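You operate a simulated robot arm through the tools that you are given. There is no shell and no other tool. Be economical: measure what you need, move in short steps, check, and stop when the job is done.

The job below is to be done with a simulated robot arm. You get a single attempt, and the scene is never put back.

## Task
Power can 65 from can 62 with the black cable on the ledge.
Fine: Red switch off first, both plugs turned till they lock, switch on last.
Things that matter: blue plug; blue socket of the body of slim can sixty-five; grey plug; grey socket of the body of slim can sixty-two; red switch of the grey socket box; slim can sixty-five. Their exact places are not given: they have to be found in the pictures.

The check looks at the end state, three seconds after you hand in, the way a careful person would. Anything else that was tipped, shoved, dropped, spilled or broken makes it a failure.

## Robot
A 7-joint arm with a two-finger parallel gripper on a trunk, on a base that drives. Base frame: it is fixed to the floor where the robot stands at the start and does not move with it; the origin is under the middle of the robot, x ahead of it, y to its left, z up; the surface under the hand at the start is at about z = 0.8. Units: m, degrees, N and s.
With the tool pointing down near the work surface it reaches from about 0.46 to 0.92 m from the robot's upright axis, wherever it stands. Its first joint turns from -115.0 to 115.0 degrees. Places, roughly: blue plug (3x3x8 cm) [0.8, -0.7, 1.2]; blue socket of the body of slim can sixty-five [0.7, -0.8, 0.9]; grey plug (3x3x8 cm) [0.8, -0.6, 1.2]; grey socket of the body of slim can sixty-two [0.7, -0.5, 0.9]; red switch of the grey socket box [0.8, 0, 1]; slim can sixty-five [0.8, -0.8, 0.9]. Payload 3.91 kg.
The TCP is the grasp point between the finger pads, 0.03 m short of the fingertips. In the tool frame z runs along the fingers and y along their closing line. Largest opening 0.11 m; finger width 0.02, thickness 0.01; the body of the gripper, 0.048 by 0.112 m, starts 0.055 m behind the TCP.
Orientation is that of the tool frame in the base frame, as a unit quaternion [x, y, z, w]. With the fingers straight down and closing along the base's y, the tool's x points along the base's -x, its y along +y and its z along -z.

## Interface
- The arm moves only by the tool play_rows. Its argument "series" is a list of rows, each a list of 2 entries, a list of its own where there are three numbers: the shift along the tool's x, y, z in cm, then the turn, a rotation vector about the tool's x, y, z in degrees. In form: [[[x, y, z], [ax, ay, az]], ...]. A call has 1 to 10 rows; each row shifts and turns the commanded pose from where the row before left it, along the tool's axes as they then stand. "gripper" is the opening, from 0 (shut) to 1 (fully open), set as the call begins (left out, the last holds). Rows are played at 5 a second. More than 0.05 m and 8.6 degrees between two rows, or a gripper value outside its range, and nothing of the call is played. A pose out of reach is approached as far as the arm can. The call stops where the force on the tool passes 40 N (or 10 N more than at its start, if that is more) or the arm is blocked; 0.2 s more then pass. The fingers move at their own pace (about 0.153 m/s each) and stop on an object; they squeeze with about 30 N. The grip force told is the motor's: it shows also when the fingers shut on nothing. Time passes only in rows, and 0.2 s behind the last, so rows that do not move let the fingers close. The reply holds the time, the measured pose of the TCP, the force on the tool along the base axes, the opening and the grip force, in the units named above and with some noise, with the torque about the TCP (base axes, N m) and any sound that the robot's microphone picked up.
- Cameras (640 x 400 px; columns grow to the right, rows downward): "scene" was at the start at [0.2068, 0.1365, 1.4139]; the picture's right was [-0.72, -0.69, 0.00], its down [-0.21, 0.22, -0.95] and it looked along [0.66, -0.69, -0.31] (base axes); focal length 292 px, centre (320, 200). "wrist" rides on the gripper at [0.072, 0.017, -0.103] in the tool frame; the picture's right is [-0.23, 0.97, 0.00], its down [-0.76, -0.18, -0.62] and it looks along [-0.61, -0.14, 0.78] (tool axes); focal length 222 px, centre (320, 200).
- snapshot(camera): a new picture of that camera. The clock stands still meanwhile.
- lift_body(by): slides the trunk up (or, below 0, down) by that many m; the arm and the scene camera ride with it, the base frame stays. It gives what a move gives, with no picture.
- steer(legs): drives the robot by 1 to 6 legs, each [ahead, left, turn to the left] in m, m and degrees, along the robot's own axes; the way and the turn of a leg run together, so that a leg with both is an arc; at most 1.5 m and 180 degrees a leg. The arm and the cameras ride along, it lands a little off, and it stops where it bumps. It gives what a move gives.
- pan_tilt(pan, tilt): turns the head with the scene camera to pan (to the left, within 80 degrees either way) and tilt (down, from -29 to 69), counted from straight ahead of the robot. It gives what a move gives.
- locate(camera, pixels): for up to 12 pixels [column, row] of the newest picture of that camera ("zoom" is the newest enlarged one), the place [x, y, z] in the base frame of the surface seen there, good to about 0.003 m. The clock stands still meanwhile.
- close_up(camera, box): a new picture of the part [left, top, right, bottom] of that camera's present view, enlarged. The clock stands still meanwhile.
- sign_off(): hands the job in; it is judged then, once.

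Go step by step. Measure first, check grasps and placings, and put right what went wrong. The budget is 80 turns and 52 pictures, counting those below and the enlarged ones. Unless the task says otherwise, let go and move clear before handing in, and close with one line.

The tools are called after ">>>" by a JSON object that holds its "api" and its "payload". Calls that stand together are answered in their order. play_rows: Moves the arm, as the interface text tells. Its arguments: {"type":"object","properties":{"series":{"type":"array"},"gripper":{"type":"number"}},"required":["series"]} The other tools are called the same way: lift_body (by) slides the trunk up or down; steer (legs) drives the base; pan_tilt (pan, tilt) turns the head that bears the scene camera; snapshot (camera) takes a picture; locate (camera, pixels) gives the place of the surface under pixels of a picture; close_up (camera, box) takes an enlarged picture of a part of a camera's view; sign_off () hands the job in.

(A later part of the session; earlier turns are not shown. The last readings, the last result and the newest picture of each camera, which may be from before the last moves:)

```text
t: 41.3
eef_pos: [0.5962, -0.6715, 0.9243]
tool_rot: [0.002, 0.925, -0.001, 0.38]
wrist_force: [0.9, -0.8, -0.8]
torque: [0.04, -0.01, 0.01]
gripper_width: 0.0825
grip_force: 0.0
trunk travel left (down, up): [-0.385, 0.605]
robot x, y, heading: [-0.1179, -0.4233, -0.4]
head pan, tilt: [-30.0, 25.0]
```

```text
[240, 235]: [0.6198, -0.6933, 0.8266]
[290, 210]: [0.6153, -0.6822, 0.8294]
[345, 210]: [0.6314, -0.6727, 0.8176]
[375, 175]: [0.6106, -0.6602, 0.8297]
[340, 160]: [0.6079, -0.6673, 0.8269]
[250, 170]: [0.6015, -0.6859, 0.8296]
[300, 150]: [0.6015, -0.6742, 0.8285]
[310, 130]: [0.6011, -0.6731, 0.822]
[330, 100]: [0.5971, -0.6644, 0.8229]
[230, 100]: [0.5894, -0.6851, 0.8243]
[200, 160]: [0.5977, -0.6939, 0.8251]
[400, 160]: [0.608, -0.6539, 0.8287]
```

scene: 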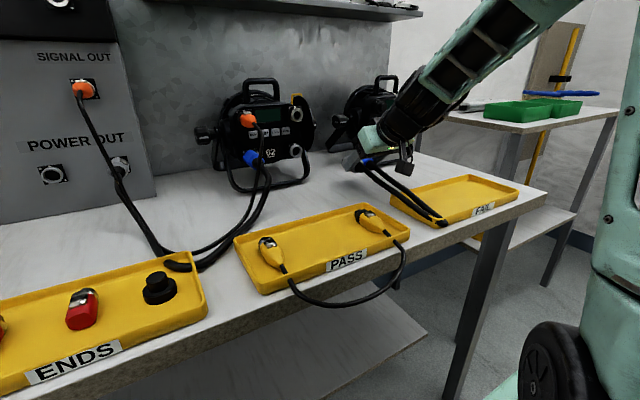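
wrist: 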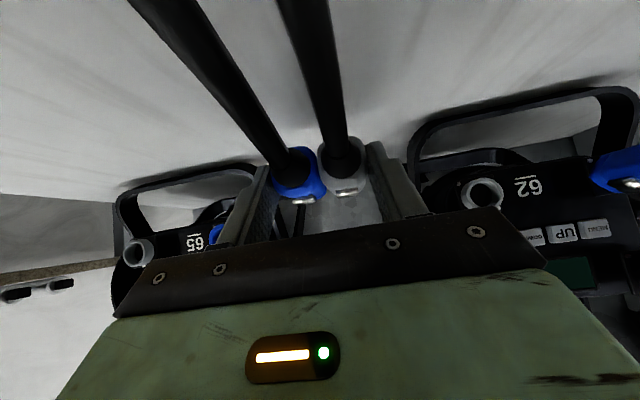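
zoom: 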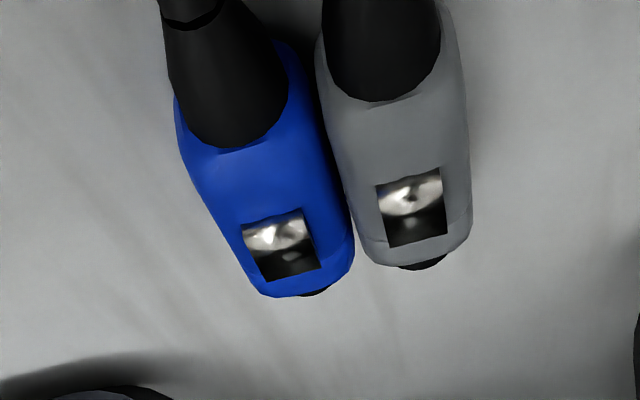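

The plugs touch along y≈-0.672. I'll push blue back about 4.5 cm from its nose with closed fingers, tool vertical, so that grey's body comes free on both sides.

>>> {"api": "play_rows", "payload": {"series": [[[0, 0, 0], [0, 7.5, 0]], [[0, 0, 0], [0, 7.5, 0]], [[0, 0, 0], [0, 7.5, 0]], [[0, 0, 0], [0, 7.5, 0]], [[0, 0, 0], [0, 7.5, 0]], [[0, 0, 0], [0, 7.5, 0]], [[-3.8, -1.0, 0], [0, 0, 0]], [[-3.8, -1.0, 0], [0, 0, 0]]], "gripper": 0}}

>>> {"api": "play_rows", "payload": {"series": [[[0, 0, 4.5], [0, 0, 0]], [[0, 0, 4.3], [0, 0, 0]]]}}

>>> {"api": "snapshot", "payload": {"camera": "wrist"}}

```text
t: 43.1
eef_pos: [0.6767, -0.6899, 0.9245]
tool_rot: [0.002, 1.0, 0.0, -0.002]
wrist_force: [0.2, 0.1, 1.4]
torque: [-0.04, -0.04, -0.01]
gripper_width: 0.0
grip_force: 30.5
trunk travel left (down, up): [-0.385, 0.605]
robot x, y, heading: [-0.1222, -0.4193, -0.2]
head pan, tilt: [-30.0, 25.0]
```

```text
t: 43.7
eef_pos: [0.673, -0.6893, 0.8355]
tool_rot: [0.003, 1.0, 0.0, -0.002]
wrist_force: [-0.2, 0.9, 0.6]
torque: [0.01, -0.02, 0.02]
gripper_width: 0.0
grip_force: 30.1
trunk travel left (down, up): [-0.385, 0.605]
robot x, y, heading: [-0.1192, -0.4251, -0.3]
head pan, tilt: [-30.0, 25.0]
```

```text
21 pictures are left
```

wrist: 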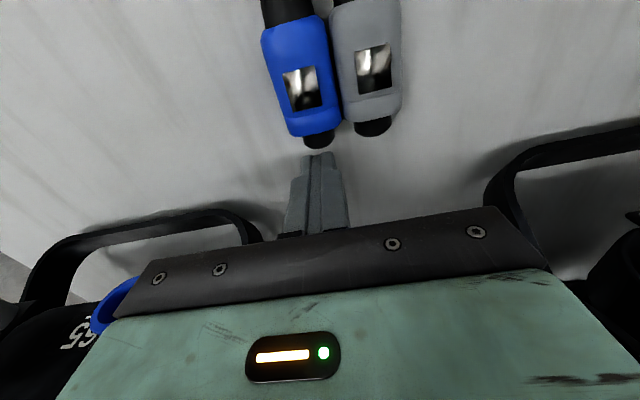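

The fingers stand right in front of blue's nose (317,140). Pushing it back about 5 cm now.

>>> {"api": "play_rows", "payload": {"series": [[[1, 0, 0], [0, 0, 0]], [[1, 0, 0], [0, 0, 0]], [[1, 0, 0], [0, 0, 0]], [[1, 0, 0], [0, 0, 0]], [[1, 0, 0], [0, 0, 0]], [[1, 0, 0], [0, 0, 0]], [[-1, 0, 0], [0, 0, 0]]]}}

>>> {"api": "snapshot", "payload": {"camera": "wrist"}}

```text
t: 45.3
eef_pos: [0.6229, -0.6897, 0.8362]
tool_rot: [0.0, 1.0, 0.0, -0.003]
wrist_force: [0.0, -0.6, 0.8]
torque: [0.02, 0.04, 0.0]
gripper_width: 0.0003
grip_force: 30.6
trunk travel left (down, up): [-0.385, 0.605]
robot x, y, heading: [-0.117, -0.4202, -0.2]
head pan, tilt: [-30.0, 25.0]
```

```text
20 pictures are left
```

wrist: 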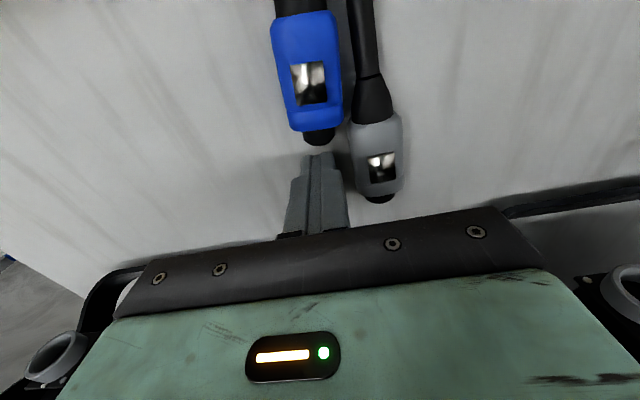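

Blue has slid back and grey's body is free. I'll measure grey from this picture, then raise and re-pitch.

>>> {"api": "locate", "payload": {"camera": "wrist", "pixels": [[382, 165], [356, 160], [402, 155], [378, 130], [365, 188], [378, 198], [352, 130], [400, 122], [372, 100], [310, 80], [308, 130], [297, 20]]}}

>>> {"api": "play_rows", "payload": {"series": [[[0, 0, -4.5], [0, 0, 0]], [[0, 0, -4.5], [0, 0, 0]], [[0, 0, 0], [0, -7.5, 0]], [[0, 0, 0], [0, -7.5, 0]], [[0, 0, 0], [0, -7.5, 0]], [[0, 0, 0], [0, -7.5, 0]], [[0, 0, 0], [0, -7.5, 0]], [[0, 0, 0], [0, -7.5, 0]]], "gripper": 0.45}}

```text
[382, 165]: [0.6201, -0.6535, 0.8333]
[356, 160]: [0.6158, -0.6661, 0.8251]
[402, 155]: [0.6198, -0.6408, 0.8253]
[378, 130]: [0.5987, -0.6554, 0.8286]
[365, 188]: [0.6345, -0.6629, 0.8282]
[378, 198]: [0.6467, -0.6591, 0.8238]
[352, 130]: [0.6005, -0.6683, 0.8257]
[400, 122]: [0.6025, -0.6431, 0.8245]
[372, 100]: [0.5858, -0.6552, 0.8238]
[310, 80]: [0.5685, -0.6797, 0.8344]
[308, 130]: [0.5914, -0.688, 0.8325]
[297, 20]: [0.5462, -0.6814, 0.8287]
```

```text
t: 47.1
eef_pos: [0.622, -0.6909, 0.9265]
tool_rot: [0.003, 0.924, -0.002, 0.381]
wrist_force: [1.0, -0.4, -0.3]
torque: [0.0, -0.01, 0.0]
gripper_width: 0.0495
grip_force: 0.0
trunk travel left (down, up): [-0.385, 0.605]
robot x, y, heading: [-0.1178, -0.4188, -0.4]
head pan, tilt: [-30.0, 25.0]
```

Grey: y=-0.6545, latch x≈0.62, axis z≈0.815. I'll descend onto it slightly forward of blue's nose and grip.

>>> {"api": "play_rows", "payload": {"series": [[[2.07, 1.85, 1.22], [0, 0, 0]], [[2.07, 1.8, 1.22], [0, 0, 0]], [[1.2, 0, 1.2], [0, 0, 0]], [[1.2, 0, 1.2], [0, 0, 0]], [[0.8, 0, 0.8], [0, 0, 0]]], "gripper": 0.37}}

>>> {"api": "play_rows", "payload": {"series": [[[0, 0, 0], [0, 0, 0]], [[0, 0, 0], [0, 0, 0]], [[0, 0, 0], [0, 0, 0]]], "gripper": 0.1}}

>>> {"api": "play_rows", "payload": {"series": [[[-0.7, 0, -0.7], [0, 0, 0]], [[-2, 0, -2], [0, 0, 0]], [[-2, 0, -2], [0, 0, 0]]]}}

>>> {"api": "snapshot", "payload": {"camera": "wrist"}}

```text
t: 48.1
eef_pos: [0.6139, -0.6569, 0.8566]
tool_rot: [0.005, 0.92, -0.007, 0.391]
wrist_force: [0.9, -1.7, 14.4]
torque: [0.36, -0.25, -0.03]
gripper_width: 0.04
grip_force: 0.0
trunk travel left (down, up): [-0.385, 0.605]
robot x, y, heading: [-0.1188, -0.4207, -0.3]
head pan, tilt: [-30.0, 25.0]
stopped in row 5: the force on the tool passed its limit at 53 N (the readings are from after the stop); the commanded pose is now the measured one
```

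```text
t: 49.0
eef_pos: [0.6132, -0.6561, 0.8551]
tool_rot: [0.006, 0.922, -0.006, 0.388]
wrist_force: [1.5, -4.4, 19.5]
torque: [0.18, -0.37, -0.06]
gripper_width: 0.0088
grip_force: 0.0
trunk travel left (down, up): [-0.385, 0.605]
robot x, y, heading: [-0.1157, -0.4229, -0.0]
head pan, tilt: [-30.0, 25.0]
```

```text
t: 49.8
eef_pos: [0.6114, -0.6566, 0.92]
tool_rot: [0.005, 0.922, -0.005, 0.387]
wrist_force: [-0.5, 0.1, -0.8]
torque: [0.01, 0.01, 0.0]
gripper_width: 0.011
grip_force: 0.1
trunk travel left (down, up): [-0.385, 0.605]
robot x, y, heading: [-0.1207, -0.4229, -0.1]
head pan, tilt: [-30.0, 25.0]
```

```text
19 pictures are left
```

wrist: 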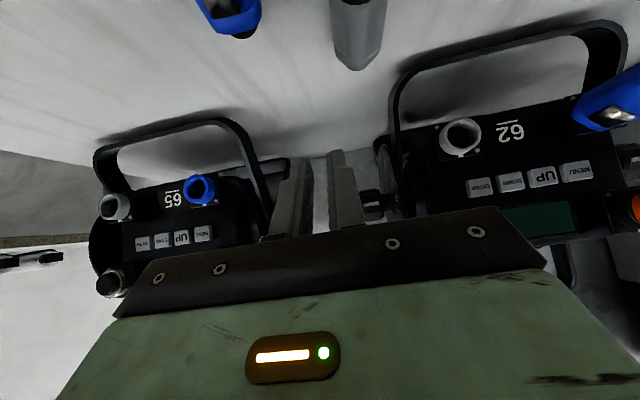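

The fingers hit something at z≈0.857 and I closed above the plug, missing it. Grey, at (358,35), shows no latch here, so I'll look closely to see whether it rolled.

>>> {"api": "play_rows", "payload": {"series": [[[2.1, 0, -2.1], [0, 0, 0]], [[2.1, 0, -2.1], [0, 0, 0]]], "gripper": 0.4}}

>>> {"api": "close_up", "payload": {"camera": "wrist", "box": [180, 0, 460, 175]}}

```text
t: 50.4
eef_pos: [0.552, -0.6565, 0.9205]
tool_rot: [0.005, 0.922, -0.005, 0.388]
wrist_force: [-0.3, 0.2, -0.2]
torque: [0.03, 0.02, -0.03]
gripper_width: 0.044
grip_force: 0.0
trunk travel left (down, up): [-0.385, 0.605]
robot x, y, heading: [-0.1186, -0.4236, -0.6]
head pan, tilt: [-30.0, 25.0]
```

```text
2.29 times, centred on (320, 88) of wrist
```

zoom: 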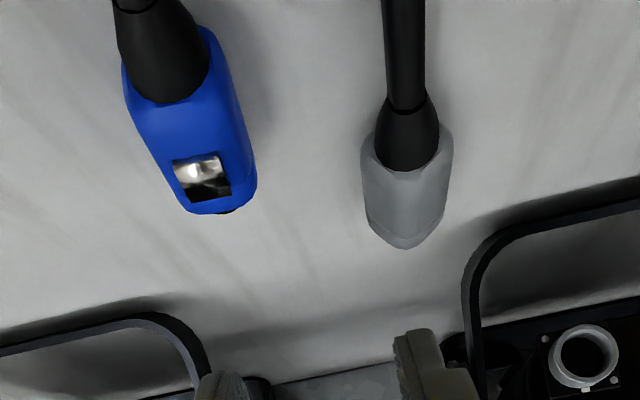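

Grey has rolled and shifted a few centimetres to the left. I'll measure it and look from the head camera too.

>>> {"api": "locate", "payload": {"camera": "zoom", "pixels": [[405, 190], [370, 190], [445, 180], [405, 240], [375, 225], [435, 220], [408, 140], [405, 60], [200, 180], [165, 120], [235, 190], [180, 50]]}}

>>> {"api": "close_up", "payload": {"camera": "scene", "box": [300, 120, 460, 220]}}

```text
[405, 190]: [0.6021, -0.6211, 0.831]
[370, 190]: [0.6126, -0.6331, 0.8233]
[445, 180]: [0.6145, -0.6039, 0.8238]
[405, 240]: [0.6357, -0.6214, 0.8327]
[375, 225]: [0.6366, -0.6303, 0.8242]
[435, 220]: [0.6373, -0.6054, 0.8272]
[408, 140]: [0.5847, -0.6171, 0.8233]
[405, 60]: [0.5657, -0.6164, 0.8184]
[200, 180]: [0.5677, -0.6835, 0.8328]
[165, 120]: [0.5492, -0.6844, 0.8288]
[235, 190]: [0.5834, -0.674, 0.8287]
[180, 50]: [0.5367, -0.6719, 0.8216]
```

```text
4.00 times, centred on (380, 170) of scene
```

zoom: 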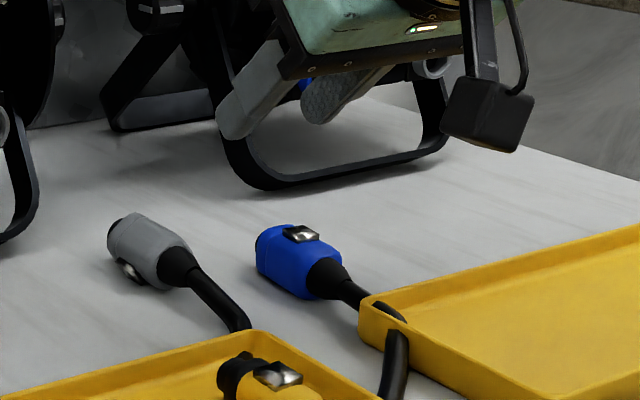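

Grey now lies with its latch on the left (+y) lower side, rolled about 120°. I'll try rolling it back by nudging its upper left side towards -y with closed vertical fingertips, starting by getting into place.

>>> {"api": "play_rows", "payload": {"series": [[[0, 0, 0], [0, 7.4, 0]], [[0, 0, 0], [0, 7.4, 0]], [[0, 0, 0], [0, 7.4, 0]], [[0, 0, 0], [0, 7.4, 0]], [[0, 0, 0], [0, 7.4, 0]], [[0, 0, 0], [0, 7.4, 0]], [[-2.8, 4.3, 0], [0, 0, 0]], [[-2.8, 4.3, 0], [0, 0, 0]]], "gripper": 0}}

>>> {"api": "play_rows", "payload": {"series": [[[0, 0, 3.3], [0, 0, 0]], [[0, 0, 3.2], [0, 0, 0]]]}}

>>> {"api": "play_rows", "payload": {"series": [[[0, -1, 0], [0, 0, 0]], [[0, -1, 0], [0, 0, 0]], [[0, -0.8, 0], [0, 0, 0]], [[0, -0.8, 0], [0, 0, 0]], [[0, -0.8, 0], [0, 0, 0]]]}}

>>> {"api": "snapshot", "payload": {"camera": "wrist"}}

```text
refused: row 7 steps farther than a row can; nothing moved
```

```text
t: 51.0
eef_pos: [0.5979, -0.656, 0.8756]
tool_rot: [0.004, 0.922, -0.006, 0.387]
wrist_force: [0.8, 0.1, 0.5]
torque: [0.01, -0.01, 0.02]
gripper_width: 0.0442
grip_force: 0.0
trunk travel left (down, up): [-0.385, 0.605]
robot x, y, heading: [-0.1201, -0.4261, -0.4]
head pan, tilt: [-30.0, 25.0]
```

```text
t: 52.1
eef_pos: [0.5983, -0.7002, 0.876]
tool_rot: [0.005, 0.922, -0.006, 0.387]
wrist_force: [0.3, -0.1, -0.1]
torque: [0.0, -0.04, 0.0]
gripper_width: 0.0439
grip_force: 0.2
trunk travel left (down, up): [-0.385, 0.605]
robot x, y, heading: [-0.1188, -0.4225, -0.0]
head pan, tilt: [-30.0, 25.0]
```

```text
16 pictures are left
```

wrist: 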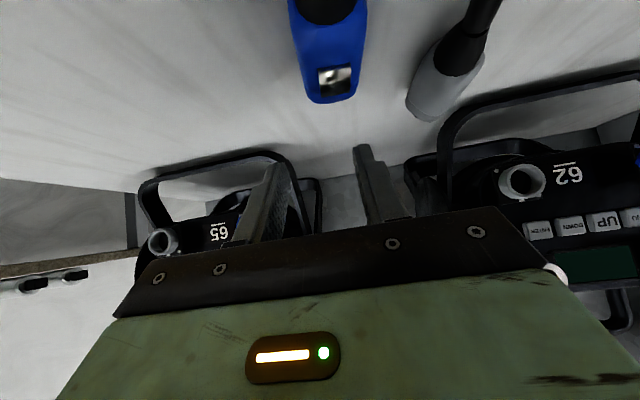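

One call was refused for step size and the follow-ups ran harmlessly above the table. The miss came from opening the fingers while still low, which shoved grey, so I won't chain that again. Blue at (330,60) is undisturbed, so I'll do blue first and measure it.

>>> {"api": "locate", "payload": {"camera": "wrist", "pixels": [[336, 78], [310, 95], [354, 88], [302, 60], [362, 50], [298, 30], [364, 25], [335, 50], [325, 30], [330, 8], [440, 90], [468, 50]]}}

```text
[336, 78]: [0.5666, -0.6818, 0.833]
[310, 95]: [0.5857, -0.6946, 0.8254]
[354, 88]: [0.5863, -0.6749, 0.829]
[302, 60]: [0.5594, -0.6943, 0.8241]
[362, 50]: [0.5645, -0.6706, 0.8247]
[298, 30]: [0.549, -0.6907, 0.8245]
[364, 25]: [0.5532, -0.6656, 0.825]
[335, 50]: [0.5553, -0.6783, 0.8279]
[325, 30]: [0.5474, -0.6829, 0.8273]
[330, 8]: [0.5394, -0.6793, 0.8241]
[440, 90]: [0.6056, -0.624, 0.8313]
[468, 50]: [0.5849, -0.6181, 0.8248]
```

Blue: centre about (0.570,-0.682), yawed about 10°, latch up. I'll move over it at a safe height with a 5.5 cm opening, then check the reading before descending.

>>> {"api": "play_rows", "payload": {"series": [[[1.52, 0.9, -1.52], [0, 0, 0]], [[1.52, 0.9, -1.52], [0, 0, 0]], [[0, 0, 0], [0, 0, 0]]], "gripper": 0.5}}

>>> {"api": "snapshot", "payload": {"camera": "wrist"}}

```text
t: 53.0
eef_pos: [0.5561, -0.6822, 0.8752]
tool_rot: [0.004, 0.922, -0.005, 0.387]
wrist_force: [-0.3, -0.5, 0.1]
torque: [-0.01, -0.01, 0.02]
gripper_width: 0.0551
grip_force: 0.0
trunk travel left (down, up): [-0.385, 0.605]
robot x, y, heading: [-0.1175, -0.4261, -0.3]
head pan, tilt: [-30.0, 25.0]
```

```text
15 pictures are left
```

wrist: 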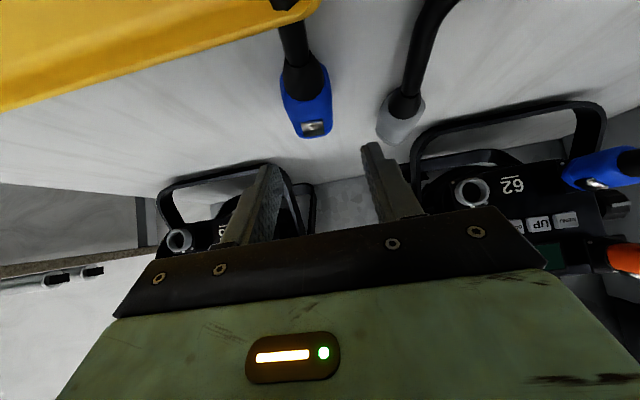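

Blue's latch (313,127) is centred between the fingers. Descending.

>>> {"api": "play_rows", "payload": {"series": [[[1.2, 0, 1.2], [0, 0, 0]], [[1.0, 0, 1.0], [0, 0, 0]], [[0.7, 0, 0.7], [0, 0, 0]]]}}

```text
t: 53.8
eef_pos: [0.5565, -0.6812, 0.8342]
tool_rot: [0.005, 0.922, -0.005, 0.388]
wrist_force: [0.4, -0.6, 0.2]
torque: [0.0, -0.01, -0.03]
gripper_width: 0.0551
grip_force: 0.1
trunk travel left (down, up): [-0.385, 0.605]
robot x, y, heading: [-0.119, -0.4241, -0.7]
head pan, tilt: [-30.0, 25.0]
```

No contact on the way down. Closing on blue, then lifting if it holds.

>>> {"api": "play_rows", "payload": {"series": [[[0, 0, 0], [0, 0, 0]], [[0, 0, 0], [0, 0, 0]], [[0, 0, 0], [0, 0, 0]], [[-0.7, 0, -0.7], [0, 0, 0]], [[-2, 0, -2], [0, 0, 0]], [[-2, 0, -2], [0, 0, 0]]], "gripper": 0.1}}

>>> {"api": "snapshot", "payload": {"camera": "wrist"}}

```text
t: 55.1
eef_pos: [0.5543, -0.681, 0.8995]
tool_rot: [0.004, 0.922, -0.006, 0.387]
wrist_force: [-0.3, -0.3, -0.3]
torque: [0.02, 0.05, 0.05]
gripper_width: 0.0289
grip_force: 30.4
trunk travel left (down, up): [-0.385, 0.605]
robot x, y, heading: [-0.1192, -0.4196, -0.4]
head pan, tilt: [-30.0, 25.0]
```

```text
14 pictures are left
```

wrist: 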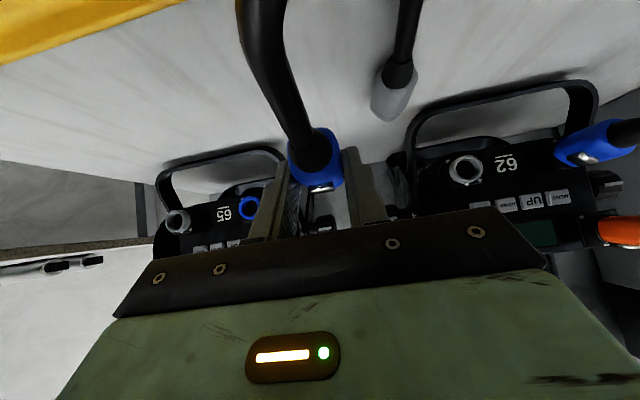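

Blue is held at 29 mm with latch up. I'll move it to a pre-insertion pose in front of can 65's blue socket.

>>> {"api": "play_rows", "payload": {"series": [[[-1.21, -3.8, 0.95], [0, 0, 0]], [[-1.21, -3.8, 0.95], [0, 0, 0]], [[-1.21, -3.8, 0.95], [0, 0, 0]], [[0, 0, 0], [0, 0, 0]]]}}

>>> {"api": "pan_tilt", "payload": {"pan": -38, "tilt": 15}}

>>> {"api": "snapshot", "payload": {"camera": "scene"}}

```text
t: 56.1
eef_pos: [0.6026, -0.7954, 0.905]
tool_rot: [0.004, 0.922, -0.006, 0.388]
wrist_force: [0.5, 0.1, -0.9]
torque: [-0.03, -0.02, 0.01]
gripper_width: 0.0291
grip_force: 30.0
trunk travel left (down, up): [-0.385, 0.605]
robot x, y, heading: [-0.1195, -0.4256, 0.0]
head pan, tilt: [-30.0, 25.0]
```

```text
t: 56.9
eef_pos: [0.6011, -0.7942, 0.9049]
tool_rot: [0.005, 0.922, -0.005, 0.387]
wrist_force: [-0.1, 0.2, -0.4]
torque: [-0.02, 0.04, 0.0]
gripper_width: 0.0289
grip_force: 30.0
trunk travel left (down, up): [-0.385, 0.605]
robot x, y, heading: [-0.1182, -0.4243, -0.2]
head pan, tilt: [-38.0, 15.0]
```

```text
13 pictures are left
```

scene: 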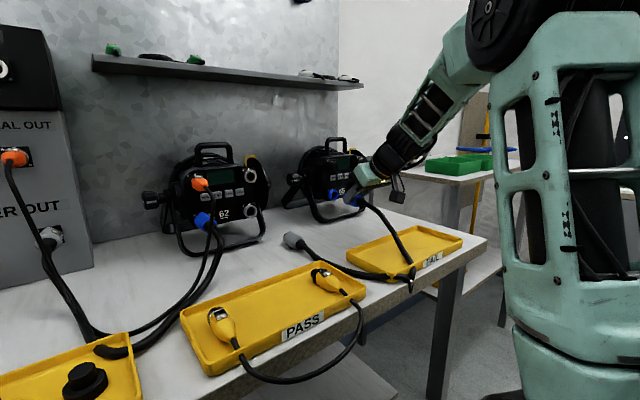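

>>> {"api": "close_up", "payload": {"camera": "scene", "box": [310, 165, 390, 215]}}

>>> {"api": "locate", "payload": {"camera": "zoom", "pixels": [[184, 207], [172, 220], [172, 235], [185, 240], [190, 215], [200, 225], [400, 230], [350, 240], [280, 260], [320, 270]]}}

```text
8.00 times, centred on (350, 190) of scene
```

zoom: 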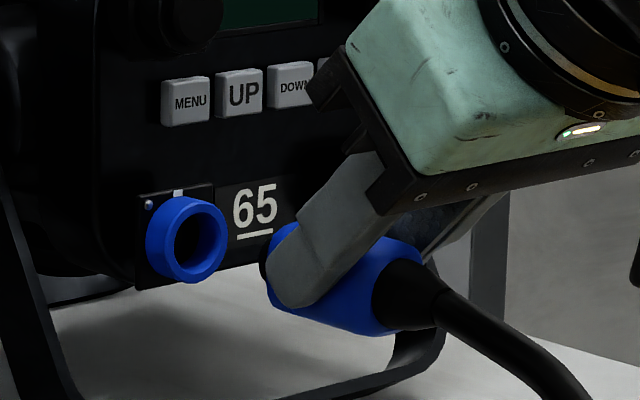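

```text
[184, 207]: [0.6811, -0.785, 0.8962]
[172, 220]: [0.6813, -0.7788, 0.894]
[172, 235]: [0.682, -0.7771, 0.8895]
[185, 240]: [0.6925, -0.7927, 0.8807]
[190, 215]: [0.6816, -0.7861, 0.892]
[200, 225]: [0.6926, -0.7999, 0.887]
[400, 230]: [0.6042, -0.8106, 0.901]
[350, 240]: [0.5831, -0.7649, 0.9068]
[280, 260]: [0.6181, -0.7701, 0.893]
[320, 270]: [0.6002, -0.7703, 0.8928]
```

Plug and socket are both visible, with the rim centred near zoom (200,240). I'll measure the rim all round for alignment.

>>> {"api": "locate", "payload": {"camera": "zoom", "pixels": [[200, 203], [195, 277], [177, 240], [223, 235], [182, 215], [215, 210], [180, 265], [216, 263], [375, 245], [360, 320], [345, 325], [380, 260]]}}

```text
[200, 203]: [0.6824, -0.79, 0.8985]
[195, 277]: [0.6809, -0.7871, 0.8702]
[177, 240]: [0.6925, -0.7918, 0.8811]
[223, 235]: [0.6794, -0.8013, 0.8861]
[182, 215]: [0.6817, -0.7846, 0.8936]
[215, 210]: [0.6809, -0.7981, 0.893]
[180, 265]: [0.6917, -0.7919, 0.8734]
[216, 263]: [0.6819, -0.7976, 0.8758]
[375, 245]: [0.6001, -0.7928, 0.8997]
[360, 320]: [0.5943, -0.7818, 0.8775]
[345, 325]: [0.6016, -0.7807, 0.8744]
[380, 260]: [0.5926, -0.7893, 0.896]
```

The rim centre fits (y -0.789, z 0.8845), and the plug axis is at z≈0.885. I'll shift 5 mm left and advance gently to the rim, then in.

>>> {"api": "play_rows", "payload": {"series": [[[0, 0.5, 0], [0, 0, 0]], [[-1.0, 0, 1.0], [0, 0, 0]], [[-1.0, 0, 1.0], [0, 0, 0]], [[-0.5, 0, 0.51], [0, 0, 0]], [[-0.28, 0, 0.285], [0, 0, 0]], [[-0.28, 0, 0.285], [0, 0, 0]], [[-0.28, 0, 0.285], [0, 0, 0]], [[-0.28, 0, 0.285], [0, 0, 0]]]}}

```text
t: 58.7
eef_pos: [0.6508, -0.7919, 0.9064]
tool_rot: [0.004, 0.922, -0.006, 0.387]
wrist_force: [-25.3, 4.4, -1.8]
torque: [0.07, 0.44, 0.05]
gripper_width: 0.0295
grip_force: 29.8
trunk travel left (down, up): [-0.385, 0.605]
robot x, y, heading: [-0.1212, -0.4217, -0.3]
head pan, tilt: [-38.0, 15.0]
```

There's 25 N resistance at x=0.651. I'll check whether the nose is in the socket or on the rim.

>>> {"api": "close_up", "payload": {"camera": "scene", "box": [310, 165, 390, 215]}}

>>> {"api": "locate", "payload": {"camera": "zoom", "pixels": [[180, 215], [175, 250], [180, 270], [230, 215], [260, 300], [300, 230], [310, 270], [350, 270], [250, 260], [215, 240]]}}

```text
8.00 times, centred on (350, 190) of scene
```

zoom: 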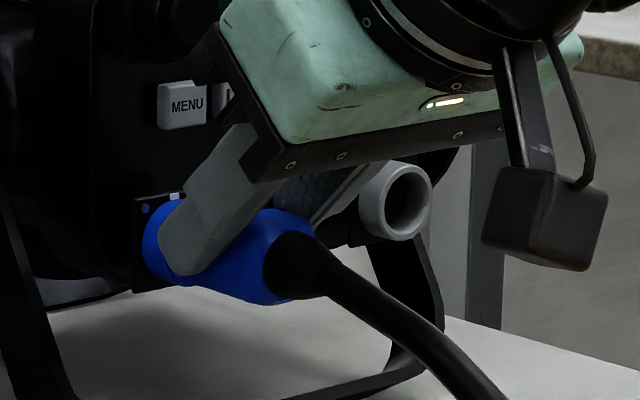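

```text
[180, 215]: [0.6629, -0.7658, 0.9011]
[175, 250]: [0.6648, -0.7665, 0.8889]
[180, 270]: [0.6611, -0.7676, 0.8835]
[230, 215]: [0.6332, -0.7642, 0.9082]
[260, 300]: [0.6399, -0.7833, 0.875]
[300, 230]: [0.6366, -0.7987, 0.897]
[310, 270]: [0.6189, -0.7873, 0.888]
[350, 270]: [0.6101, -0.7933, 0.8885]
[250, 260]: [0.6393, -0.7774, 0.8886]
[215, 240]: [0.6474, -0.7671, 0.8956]
```

The nose is in, with the body front at the rim. I'll begin turning clockwise (seen from behind) about the plug axis, with slight forward pressure, and watch the torque.

>>> {"api": "play_rows", "payload": {"series": [[[0.015, -0.292, 0.014], [-5.6, 0, 5.71]], [[0.015, -0.292, 0.014], [-5.6, 0, 5.71]], [[0.015, -0.292, 0.014], [-5.6, 0, 5.71]]]}}

```text
t: 59.5
eef_pos: [0.6505, -0.8009, 0.9062]
tool_rot: [0.085, 0.901, 0.187, 0.381]
wrist_force: [-23.8, 2.4, -0.1]
torque: [-0.03, 0.35, 0.17]
gripper_width: 0.0293
grip_force: 30.3
trunk travel left (down, up): [-0.385, 0.605]
robot x, y, heading: [-0.1203, -0.4235, -0.2]
head pan, tilt: [-38.0, 15.0]
```

It turns freely with no torque about x. Continuing the turn.

>>> {"api": "play_rows", "payload": {"series": [[[0.015, -0.292, 0.014], [-5.6, 0, 5.71]], [[0.015, -0.292, 0.014], [-5.6, 0, 5.71]], [[0.015, -0.292, 0.014], [-5.6, 0, 5.71]]]}}

>>> {"api": "close_up", "payload": {"camera": "scene", "box": [310, 165, 390, 215]}}

```text
t: 60.3
eef_pos: [0.6511, -0.8082, 0.9003]
tool_rot: [0.162, 0.842, 0.371, 0.356]
wrist_force: [-21.2, 2.7, -0.7]
torque: [-0.02, 0.25, 0.39]
gripper_width: 0.0294
grip_force: 30.7
trunk travel left (down, up): [-0.385, 0.605]
robot x, y, heading: [-0.1219, -0.4262, -0.2]
head pan, tilt: [-38.0, 15.0]
```

```text
8.00 times, centred on (350, 190) of scene
```

zoom: 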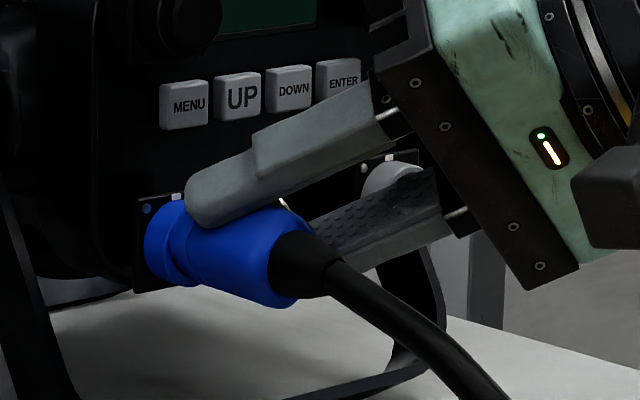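

The plug follows the turn, with its latch now at zoom (290,203). The collar still shows at (165,240), so I'll measure depth against the mated reference on can 62.

>>> {"api": "locate", "payload": {"camera": "zoom", "pixels": [[290, 203], [285, 206], [195, 250], [178, 250], [160, 250], [205, 235], [250, 290], [275, 305], [170, 225], [150, 250]]}}

>>> {"api": "close_up", "payload": {"camera": "scene", "box": [180, 195, 260, 245]}}

>>> {"api": "locate", "payload": {"camera": "zoom", "pixels": [[170, 140], [180, 160], [190, 170], [200, 180], [210, 190], [150, 160], [160, 180], [130, 150], [140, 160], [215, 150]]}}

```text
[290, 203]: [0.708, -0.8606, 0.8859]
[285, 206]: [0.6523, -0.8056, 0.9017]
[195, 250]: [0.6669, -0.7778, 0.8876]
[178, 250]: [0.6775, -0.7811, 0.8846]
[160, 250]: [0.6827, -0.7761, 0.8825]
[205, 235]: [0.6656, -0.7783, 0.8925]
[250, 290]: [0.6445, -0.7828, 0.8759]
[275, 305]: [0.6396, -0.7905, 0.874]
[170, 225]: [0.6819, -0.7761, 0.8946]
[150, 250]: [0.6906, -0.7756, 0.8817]
```

```text
8.00 times, centred on (220, 220) of scene
```

zoom: 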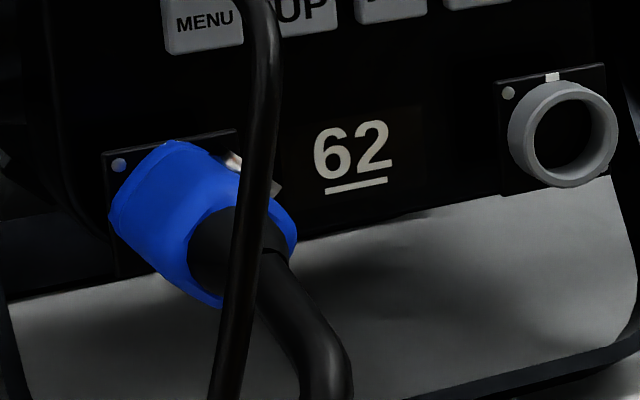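

```text
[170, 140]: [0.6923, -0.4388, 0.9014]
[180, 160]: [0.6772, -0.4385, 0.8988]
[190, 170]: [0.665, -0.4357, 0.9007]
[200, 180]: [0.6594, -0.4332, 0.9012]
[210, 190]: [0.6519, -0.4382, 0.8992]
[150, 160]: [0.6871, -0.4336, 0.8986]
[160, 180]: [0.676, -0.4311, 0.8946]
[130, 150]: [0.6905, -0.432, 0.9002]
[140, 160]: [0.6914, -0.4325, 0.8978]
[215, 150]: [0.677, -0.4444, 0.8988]
```

Reference: the mated body sits at x≈0.692, flush over the collar. Ours stopped at 0.667, so the nose is against the rim and slipped about 1 cm in the grip. I'll back off, undo the roll and go down to regrip further back.

>>> {"api": "play_rows", "payload": {"series": [[[1.4, 0, -1.43], [0, 0, 0]], [[1.4, 0, -1.43], [0, 0, 0]], [[0.015, 0.292, 0.014], [5.6, 0, -5.71]], [[0.015, 0.292, 0.014], [5.6, 0, -5.71]], [[0.015, 0.292, 0.014], [5.6, 0, -5.71]], [[0.015, 0.292, 0.014], [5.6, 0, -5.71]], [[0.015, 0.292, 0.014], [5.6, 0, -5.71]], [[0.015, 0.292, 0.014], [5.6, 0, -5.71]]]}}

>>> {"api": "close_up", "payload": {"camera": "scene", "box": [310, 165, 390, 215]}}

```text
t: 62.1
eef_pos: [0.6119, -0.7916, 0.9083]
tool_rot: [0.004, 0.922, -0.006, 0.388]
wrist_force: [-0.1, -0.3, -1.1]
torque: [0.0, 0.0, -0.04]
gripper_width: 0.0289
grip_force: 30.0
trunk travel left (down, up): [-0.385, 0.605]
robot x, y, heading: [-0.1176, -0.4254, -0.3]
head pan, tilt: [-38.0, 15.0]
```

```text
8.00 times, centred on (350, 190) of scene
```

zoom: 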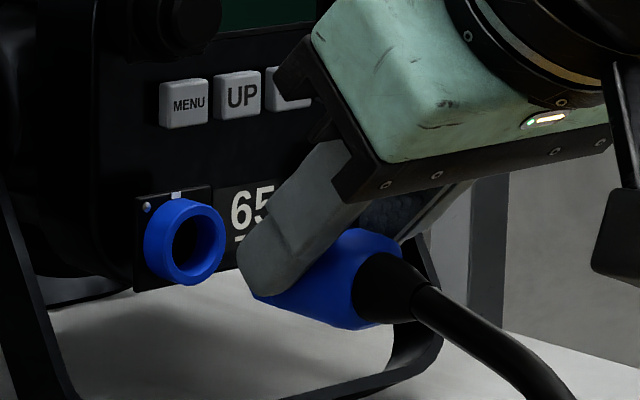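

The socket hasn't moved. I'll carry blue back to the clear table spot, set it down and regrip about 1.8 cm further back.

>>> {"api": "play_rows", "payload": {"series": [[[0.4, 4.5, -0.4], [0, 0, 0]], [[0.4, 4.5, -0.4], [0, 0, 0]], [[2.0, 0, 2.0], [0, 0, 0]], [[2.0, 0, 2.0], [0, 0, 0]], [[0.8, 0, 0.8], [0, 0, 0]], [[0.35, 0, 0.35], [0, 0, 0]], [[0, 0, 0], [0, 0, 0]]]}}

```text
t: 63.7
eef_pos: [0.6034, -0.7021, 0.8355]
tool_rot: [0.004, 0.922, -0.005, 0.387]
wrist_force: [-0.8, -0.3, 1.1]
torque: [0.01, 0.05, 0.01]
gripper_width: 0.029
grip_force: 29.9
trunk travel left (down, up): [-0.385, 0.605]
robot x, y, heading: [-0.1197, -0.4247, -0.3]
head pan, tilt: [-38.0, 15.0]
```

Blue is on the table. Opening slightly, sliding back 1.8 cm and closing again.

>>> {"api": "play_rows", "payload": {"series": [[[0, 0, 0], [0, 0, 0]], [[0, 0, 0], [0, 0, 0]], [[1.26, 0, -1.285], [0, 0, 0]], [[0, 0, 0], [0, 0, 0]]], "gripper": 0.38}}

>>> {"api": "close_up", "payload": {"camera": "scene", "box": [290, 180, 390, 240]}}

```text
t: 64.7
eef_pos: [0.5846, -0.7023, 0.8348]
tool_rot: [0.005, 0.922, -0.006, 0.387]
wrist_force: [0.1, 0.4, 0.0]
torque: [0.04, -0.01, -0.01]
gripper_width: 0.0419
grip_force: 0.0
trunk travel left (down, up): [-0.385, 0.605]
robot x, y, heading: [-0.1223, -0.4246, -0.3]
head pan, tilt: [-38.0, 15.0]
```

```text
6.40 times, centred on (340, 210) of scene
```

zoom: 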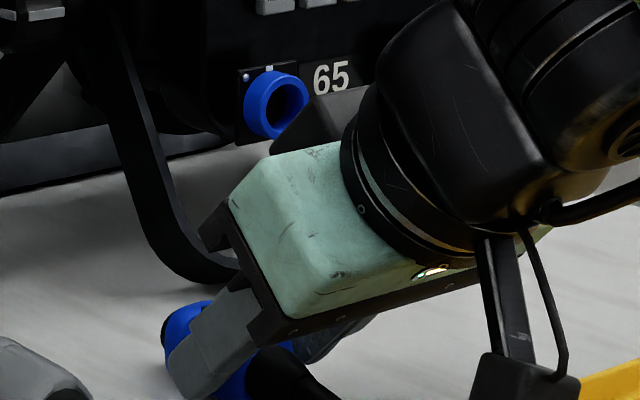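

Body front and nose (165,330) now show ahead of the finger. I'll measure the body for offsets, then close.

>>> {"api": "locate", "payload": {"camera": "zoom", "pixels": [[163, 335], [172, 330], [180, 318], [195, 310], [180, 345], [205, 305], [260, 350], [250, 385], [270, 100], [60, 370]]}}

>>> {"api": "play_rows", "payload": {"series": [[[0, 0, 0], [0, 0, 0]], [[0, 0, 0], [0, 0, 0]], [[0, 0, 0], [0, 0, 0]], [[-0.7, 0, -0.7], [0, 0, 0]], [[-2.2, 0, -2.2], [0, 0, 0]], [[-2.2, 0, -2.2], [0, 0, 0]]], "gripper": 0.1}}

```text
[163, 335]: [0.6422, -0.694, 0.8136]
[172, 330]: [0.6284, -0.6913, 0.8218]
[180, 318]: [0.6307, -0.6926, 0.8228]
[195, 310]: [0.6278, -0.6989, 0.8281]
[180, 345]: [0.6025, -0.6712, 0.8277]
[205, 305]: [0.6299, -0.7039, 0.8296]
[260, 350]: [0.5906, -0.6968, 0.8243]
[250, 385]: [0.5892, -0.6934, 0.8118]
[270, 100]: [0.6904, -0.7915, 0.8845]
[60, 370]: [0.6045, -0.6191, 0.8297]
```

```text
t: 66.1
eef_pos: [0.5837, -0.7003, 0.9049]
tool_rot: [0.005, 0.922, -0.005, 0.387]
wrist_force: [0.7, -0.6, -0.9]
torque: [-0.01, 0.02, 0.0]
gripper_width: 0.0286
grip_force: 30.1
trunk travel left (down, up): [-0.385, 0.605]
robot x, y, heading: [-0.1159, -0.4254, -0.0]
head pan, tilt: [-38.0, 15.0]
```

Body front is now 4.7 cm ahead of the TCP, clear of the fingers. I'll correct the 0.8° yaw, move in front of the socket and take a wrist/scene check before pushing.

>>> {"api": "play_rows", "payload": {"series": [[[0, -4.5, 0], [-0.55, 0, -0.54]], [[-0.5, -4.4, 0.5], [0, 0, 0]], [[-0.5, 0, 0.5], [0, 0, 0]], [[-0.4, 0, 0.42], [0, 0, 0]], [[0, 0, 0], [0, 0, 0]]]}}

>>> {"api": "close_up", "payload": {"camera": "scene", "box": [318, 173, 366, 203]}}

```text
t: 67.3
eef_pos: [0.603, -0.7897, 0.9071]
tool_rot: [-0.002, 0.922, -0.003, 0.387]
wrist_force: [0.1, -0.3, -0.3]
torque: [0.0, 0.01, 0.04]
gripper_width: 0.029
grip_force: 30.2
trunk travel left (down, up): [-0.385, 0.605]
robot x, y, heading: [-0.121, -0.4225, -0.4]
head pan, tilt: [-38.0, 15.0]
```

```text
13.33 times, centred on (342, 188) of scene
```

zoom: 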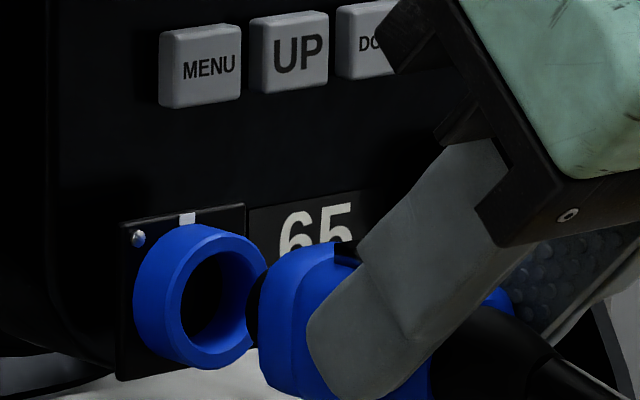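

Nose and socket are both in clear view. I'll measure rim and plug edges for residual offsets.

>>> {"api": "locate", "payload": {"camera": "zoom", "pixels": [[222, 236], [212, 360], [178, 300], [260, 275], [195, 255], [250, 250], [190, 340], [248, 335], [300, 252], [280, 385], [252, 310], [340, 245]]}}

```text
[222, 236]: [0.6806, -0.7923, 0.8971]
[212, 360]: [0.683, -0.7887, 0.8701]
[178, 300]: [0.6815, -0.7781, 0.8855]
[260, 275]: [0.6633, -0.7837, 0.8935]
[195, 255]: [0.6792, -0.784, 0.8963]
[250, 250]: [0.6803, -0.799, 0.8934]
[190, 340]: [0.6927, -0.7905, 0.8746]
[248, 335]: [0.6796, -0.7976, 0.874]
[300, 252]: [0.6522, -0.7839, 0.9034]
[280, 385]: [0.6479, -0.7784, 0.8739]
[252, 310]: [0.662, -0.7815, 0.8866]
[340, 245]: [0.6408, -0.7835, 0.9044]
```

The plug axis sits about 3.5–4 mm above the socket centre (0.884), which explains the block. I'll lower 3.5 mm and advance gently.

>>> {"api": "play_rows", "payload": {"series": [[[0.25, 0, 0.245], [0, 0, 0]], [[-0.7, 0, 0.714], [0, 0, 0]], [[-0.56, 0, 0.57], [0, 0, 0]], [[-0.21, 0, 0.214], [0, 0, 0]], [[-0.21, 0, 0.214], [0, 0, 0]], [[-0.21, 0, 0.214], [0, 0, 0]]]}}

```text
t: 68.7
eef_pos: [0.6307, -0.7899, 0.9033]
tool_rot: [-0.002, 0.922, -0.002, 0.387]
wrist_force: [0.9, -0.9, 0.4]
torque: [0.0, 0.0, -0.01]
gripper_width: 0.0291
grip_force: 29.0
trunk travel left (down, up): [-0.385, 0.605]
robot x, y, heading: [-0.1211, -0.4214, -0.4]
head pan, tilt: [-38.0, 15.0]
```

No force, so the nose is entering. Continuing to full depth.

>>> {"api": "play_rows", "payload": {"series": [[[-0.21, 0, 0.214], [0, 0, 0]], [[-0.21, 0, 0.214], [0, 0, 0]], [[-0.21, 0, 0.214], [0, 0, 0]], [[-0.21, 0, 0.214], [0, 0, 0]], [[-0.21, 0, 0.214], [0, 0, 0]], [[-0.14, 0, 0.143], [0, 0, 0]]]}}

```text
t: 70.1
eef_pos: [0.6458, -0.7896, 0.9039]
tool_rot: [-0.001, 0.922, -0.002, 0.387]
wrist_force: [-19.9, 9.7, 0.8]
torque: [0.5, 0.31, 0.33]
gripper_width: 0.0295
grip_force: 30.1
trunk travel left (down, up): [-0.385, 0.605]
robot x, y, heading: [-0.1161, -0.4226, -0.3]
head pan, tilt: [-38.0, 15.0]
```

Stopped at x=0.646 with about 20 N, which matches the seated depth. Now turning clockwise in steps.

>>> {"api": "play_rows", "payload": {"series": [[[0.014, -0.271, 0.013], [-5.6, 0, 5.71]], [[0.014, -0.271, 0.013], [-5.6, 0, 5.71]], [[0.014, -0.271, 0.013], [-5.6, 0, 5.71]]]}}

```text
t: 70.9
eef_pos: [0.6475, -0.7962, 0.903]
tool_rot: [0.078, 0.902, 0.19, 0.379]
wrist_force: [-11.3, 12.2, -1.5]
torque: [-0.18, 0.26, 0.45]
gripper_width: 0.0292
grip_force: 30.2
trunk travel left (down, up): [-0.385, 0.605]
robot x, y, heading: [-0.116, -0.424, -0.4]
head pan, tilt: [-38.0, 15.0]
```

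It's rotating with the force easing and a side force of 12 N, so I'll relax a little to +y and keep turning.

>>> {"api": "play_rows", "payload": {"series": [[[0.014, -0.12, 0.013], [-5.6, 0, 5.71]], [[0.014, -0.271, 0.013], [-5.6, 0, 5.71]], [[0.014, -0.271, 0.013], [-5.6, 0, 5.71]]]}}

```text
t: 71.7
eef_pos: [0.6474, -0.8043, 0.8977]
tool_rot: [0.157, 0.843, 0.371, 0.355]
wrist_force: [-1.1, 4.5, 3.2]
torque: [-0.3, -0.17, 0.25]
gripper_width: 0.0291
grip_force: 30.0
trunk travel left (down, up): [-0.385, 0.605]
robot x, y, heading: [-0.1208, -0.4221, -0.2]
head pan, tilt: [-38.0, 15.0]
```

The axial force has dropped to zero, as if the bayonet has engaged. Turning on until it stops.

>>> {"api": "play_rows", "payload": {"series": [[[0.014, -0.271, 0.013], [-5.6, 0, 5.71]], [[0.014, -0.271, 0.013], [-5.6, 0, 5.71]], [[0.014, -0.271, 0.013], [-5.6, 0, 5.71]]]}}

```text
t: 72.5
eef_pos: [0.6476, -0.8069, 0.89]
tool_rot: [0.226, 0.748, 0.54, 0.314]
wrist_force: [2.9, 2.8, 1.5]
torque: [-0.5, -0.5, 0.47]
gripper_width: 0.0316
grip_force: 30.1
trunk travel left (down, up): [-0.385, 0.605]
robot x, y, heading: [-0.1143, -0.4211, -0.4]
head pan, tilt: [-38.0, 15.0]
```

The grip widened to 31.6 mm and the torque is up, so the plug has hit its turn stop. I'll turn one more step, then do a small pull test.

>>> {"api": "play_rows", "payload": {"series": [[[0.014, -0.271, 0.013], [-5.6, 0, 5.71]], [[0, 0, 0], [0, 0, 0]]]}}

>>> {"api": "play_rows", "payload": {"series": [[[0.21, 0, -0.214], [0, 0, 0]], [[0.14, 0, -0.143], [0, 0, 0]]]}}

```text
t: 73.1
eef_pos: [0.6449, -0.8083, 0.8887]
tool_rot: [0.247, 0.708, 0.591, 0.297]
wrist_force: [3.1, 2.1, 5.4]
torque: [-0.08, -0.6, 0.29]
gripper_width: 0.0319
grip_force: 30.4
trunk travel left (down, up): [-0.385, 0.605]
robot x, y, heading: [-0.117, -0.4257, -0.4]
head pan, tilt: [-38.0, 15.0]
```

```text
t: 73.7
eef_pos: [0.643, -0.8076, 0.8875]
tool_rot: [0.248, 0.708, 0.591, 0.297]
wrist_force: [26.0, -1.2, 4.8]
torque: [0.13, -0.42, -0.5]
gripper_width: 0.0321
grip_force: 30.2
trunk travel left (down, up): [-0.385, 0.605]
robot x, y, heading: [-0.1206, -0.4245, -0.3]
head pan, tilt: [-38.0, 15.0]
```

A 26 N pull holds, so blue is locked. Releasing and retreating along the tool axis.

>>> {"api": "play_rows", "payload": {"series": [[[-0.21, 0, 0.214], [0, 0, 0]], [[0, 0, 0], [0, 0, 0]], [[0, 0, 0], [0, 0, 0]], [[0, 0, -3], [0, 0, 0]], [[0, 0, -4], [0, 0, 0]]], "gripper": 0.42}}

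>>> {"api": "play_rows", "payload": {"series": [[[0.7, 0, -0.714], [5.6, 0, -5.71]], [[0.7, 0, -0.714], [5.6, 0, -5.71]], [[0.7, 0, -0.714], [5.6, 0, -5.71]], [[0, 0, 0], [5.6, 0, -5.71]], [[0, 0, 0], [5.6, 0, -5.71]], [[0, 0, 0], [5.6, 0, -5.71]], [[0, 0, 0], [5.6, 0, -5.71]], [[0, 0, 0], [5.6, 0, -5.71]], [[0, 0, 0], [5.6, 0, -5.71]], [[0, 0, 0], [5.6, 0, -5.71]]]}}

>>> {"api": "snapshot", "payload": {"camera": "scene"}}

```text
t: 74.9
eef_pos: [0.5953, -0.8545, 0.8982]
tool_rot: [0.247, 0.709, 0.59, 0.296]
wrist_force: [0.6, -0.5, -0.4]
torque: [0.03, 0.03, 0.03]
gripper_width: 0.0462
grip_force: 0.1
trunk travel left (down, up): [-0.385, 0.605]
robot x, y, heading: [-0.1206, -0.4238, -0.4]
head pan, tilt: [-38.0, 15.0]
```

```text
t: 77.1
eef_pos: [0.5654, -0.8562, 0.8972]
tool_rot: [-0.001, 0.922, -0.004, 0.388]
wrist_force: [0.4, 0.0, -0.3]
torque: [0.01, 0.01, 0.02]
gripper_width: 0.0463
grip_force: 0.1
trunk travel left (down, up): [-0.385, 0.605]
robot x, y, heading: [-0.1218, -0.4237, -0.5]
head pan, tilt: [-38.0, 15.0]
```

```text
5 pictures are left
```

scene: 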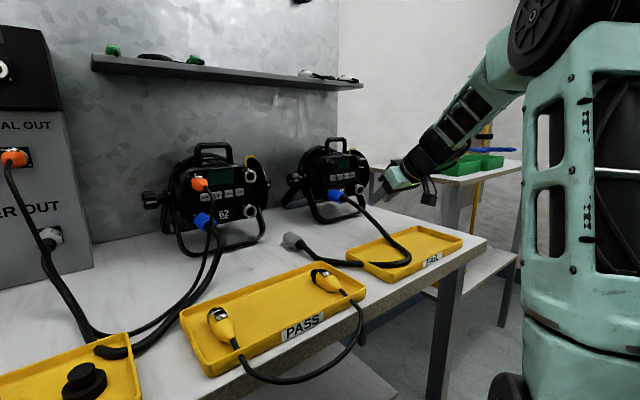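

Blue is plugged into 65 and stays. Now grey at (290,240): I'll take measurements from this same picture.

>>> {"api": "locate", "payload": {"camera": "scene", "pixels": [[285, 236], [288, 234], [290, 238], [293, 236], [296, 240], [288, 242], [292, 245], [286, 240], [300, 245], [305, 249], [315, 256], [298, 237]]}}

>>> {"api": "close_up", "payload": {"camera": "scene", "box": [272, 222, 320, 262]}}

```text
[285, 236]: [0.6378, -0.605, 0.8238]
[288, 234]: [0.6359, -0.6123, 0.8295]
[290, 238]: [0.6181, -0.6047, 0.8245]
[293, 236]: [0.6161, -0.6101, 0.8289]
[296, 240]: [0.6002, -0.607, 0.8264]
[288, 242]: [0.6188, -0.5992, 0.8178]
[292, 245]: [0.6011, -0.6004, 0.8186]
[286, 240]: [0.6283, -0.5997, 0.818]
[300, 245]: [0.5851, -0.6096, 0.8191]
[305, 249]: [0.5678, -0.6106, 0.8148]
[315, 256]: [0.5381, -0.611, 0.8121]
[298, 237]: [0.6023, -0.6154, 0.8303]
```

```text
10.00 times, centred on (296, 242) of scene
```

zoom: 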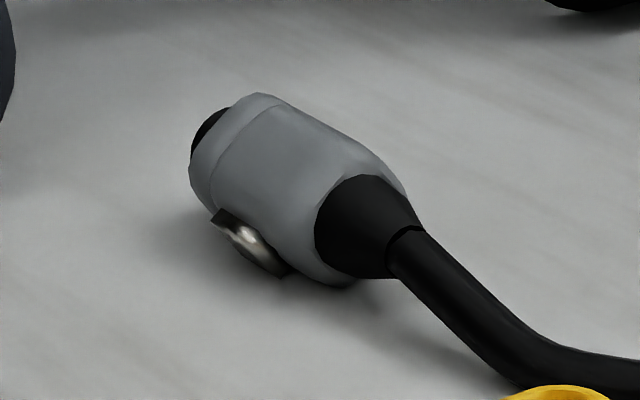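

Grey lies straight along x, centre y≈-0.615, with its latch lower-left. Its facets should roll when nudged high on the left side, so I'll raise, turn vertical and go round to its left at a safe height.

>>> {"api": "play_rows", "payload": {"series": [[[-2.5, 0, -2.45], [0, 0, 0]], [[-2.5, 0, -2.45], [0, 0, 0]], [[0, 0, 0], [0, 7.6, 0]], [[0, 0, 0], [0, 7.6, 0]], [[0, 0, 0], [0, 7.6, 0]], [[0, 0, 0], [0, 7.6, 0]], [[0, 0, 0], [0, 7.6, 0]], [[0, 0, 0], [0, 7.6, 0]]], "gripper": 0}}

>>> {"api": "play_rows", "payload": {"series": [[[-0.75, 4.85, 0], [0, 0, 0]], [[-0.75, 4.85, 0], [0, 0, 0]], [[-0.75, 4.85, 0], [0, 0, 0]], [[-0.75, 4.85, 0], [0, 0, 0]], [[-0.75, 4.85, 0], [0, 0, 0]], [[-0.75, 4.85, 0], [0, 0, 0]]]}}

```text
t: 78.9
eef_pos: [0.5642, -0.8553, 0.9685]
tool_rot: [0.0, 1.0, -0.004, 0.0]
wrist_force: [-0.4, -0.8, -0.2]
torque: [0.02, 0.0, 0.02]
gripper_width: 0.0
grip_force: 29.5
trunk travel left (down, up): [-0.385, 0.605]
robot x, y, heading: [-0.1188, -0.4226, -0.1]
head pan, tilt: [-38.0, 15.0]
```

```text
t: 80.3
eef_pos: [0.6108, -0.564, 0.9671]
tool_rot: [0.001, 1.0, -0.003, 0.0]
wrist_force: [0.2, -0.5, -0.3]
torque: [0.02, -0.02, -0.04]
gripper_width: 0.0002
grip_force: 30.1
trunk travel left (down, up): [-0.385, 0.605]
robot x, y, heading: [-0.1189, -0.4236, -0.4]
head pan, tilt: [-38.0, 15.0]
```

Positioned to the left of grey. Descending to fingertip height 0.823 and rolling it towards -y by about 3 cm.

>>> {"api": "play_rows", "payload": {"series": [[[0, 0, 3.8], [0, 0, 0]], [[0, 0, 3.8], [0, 0, 0]], [[0, 0, 3.8], [0, 0, 0]], [[0, -1, 0], [0, 0, 0]], [[0, -1, 0], [0, 0, 0]], [[0, -1, 0], [0, 0, 0]], [[0, -1, 0], [0, 0, 0]]]}}

>>> {"api": "play_rows", "payload": {"series": [[[0, -0.7, 0], [0, 0, 0]], [[0, -0.7, 0], [0, 0, 0]], [[0, 0, 0], [0, 0, 0]]]}}

>>> {"api": "snapshot", "payload": {"camera": "wrist"}}

```text
t: 81.9
eef_pos: [0.61, -0.6064, 0.8526]
tool_rot: [-0.001, 1.0, -0.004, -0.001]
wrist_force: [-0.6, 1.1, 1.5]
torque: [-0.02, -0.04, 0.0]
gripper_width: 0.0
grip_force: 30.0
trunk travel left (down, up): [-0.385, 0.605]
robot x, y, heading: [-0.1185, -0.4255, -0.2]
head pan, tilt: [-38.0, 15.0]
```

```text
t: 82.7
eef_pos: [0.6107, -0.6202, 0.852]
tool_rot: [0.0, 1.0, -0.004, 0.001]
wrist_force: [-0.9, 2.2, 2.1]
torque: [0.04, -0.02, 0.03]
gripper_width: 0.0
grip_force: 29.9
trunk travel left (down, up): [-0.385, 0.605]
robot x, y, heading: [-0.1208, -0.4222, -0.5]
head pan, tilt: [-38.0, 15.0]
```

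```text
3 pictures are left
```

wrist: 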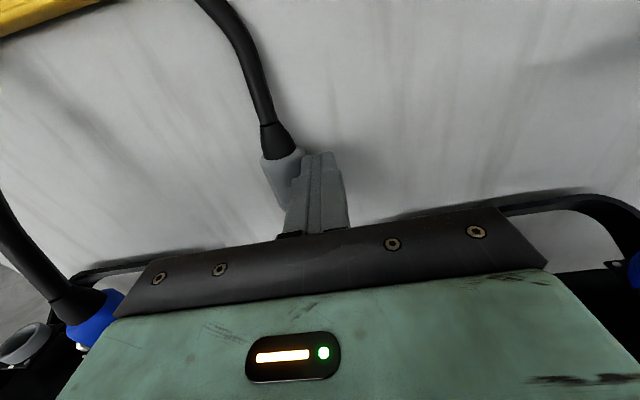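

The fingers hide the latch. From this picture I'll measure how far the body has moved.

>>> {"api": "locate", "payload": {"camera": "wrist", "pixels": [[264, 165], [272, 180], [280, 170], [290, 165], [298, 158], [285, 195], [276, 195], [280, 150], [275, 140], [268, 128], [262, 160], [270, 190]]}}

```text
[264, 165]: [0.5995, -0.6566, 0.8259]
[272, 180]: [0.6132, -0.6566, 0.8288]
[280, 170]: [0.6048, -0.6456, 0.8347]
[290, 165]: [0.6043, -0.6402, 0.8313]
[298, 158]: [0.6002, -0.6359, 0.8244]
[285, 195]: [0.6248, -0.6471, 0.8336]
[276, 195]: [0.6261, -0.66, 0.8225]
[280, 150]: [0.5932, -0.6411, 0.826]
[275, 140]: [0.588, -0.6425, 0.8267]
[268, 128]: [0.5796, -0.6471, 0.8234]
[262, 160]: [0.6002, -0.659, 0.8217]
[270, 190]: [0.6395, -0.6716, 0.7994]
```

The body has moved 3.3 cm and is resting on a ridge under the finger. I'll back the finger off to let it settle and look.

>>> {"api": "play_rows", "payload": {"series": [[[0, 1.5, 0], [0, 0, 0]], [[0, 2.5, 0], [0, 0, 0]], [[0, 1.0, -3], [0, 0, 0]]]}}

>>> {"api": "close_up", "payload": {"camera": "wrist", "box": [150, 60, 350, 220]}}

```text
t: 83.5
eef_pos: [0.61, -0.5704, 0.8817]
tool_rot: [0.001, 1.0, -0.004, -0.001]
wrist_force: [0.5, 0.1, 0.4]
torque: [-0.04, -0.02, 0.02]
gripper_width: 0.0
grip_force: 30.3
trunk travel left (down, up): [-0.385, 0.605]
robot x, y, heading: [-0.1178, -0.4212, -0.2]
head pan, tilt: [-38.0, 15.0]
```

```text
2.50 times, centred on (250, 140) of wrist
```

zoom: 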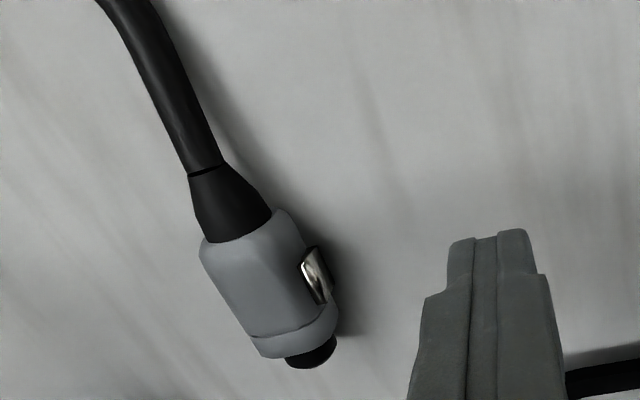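

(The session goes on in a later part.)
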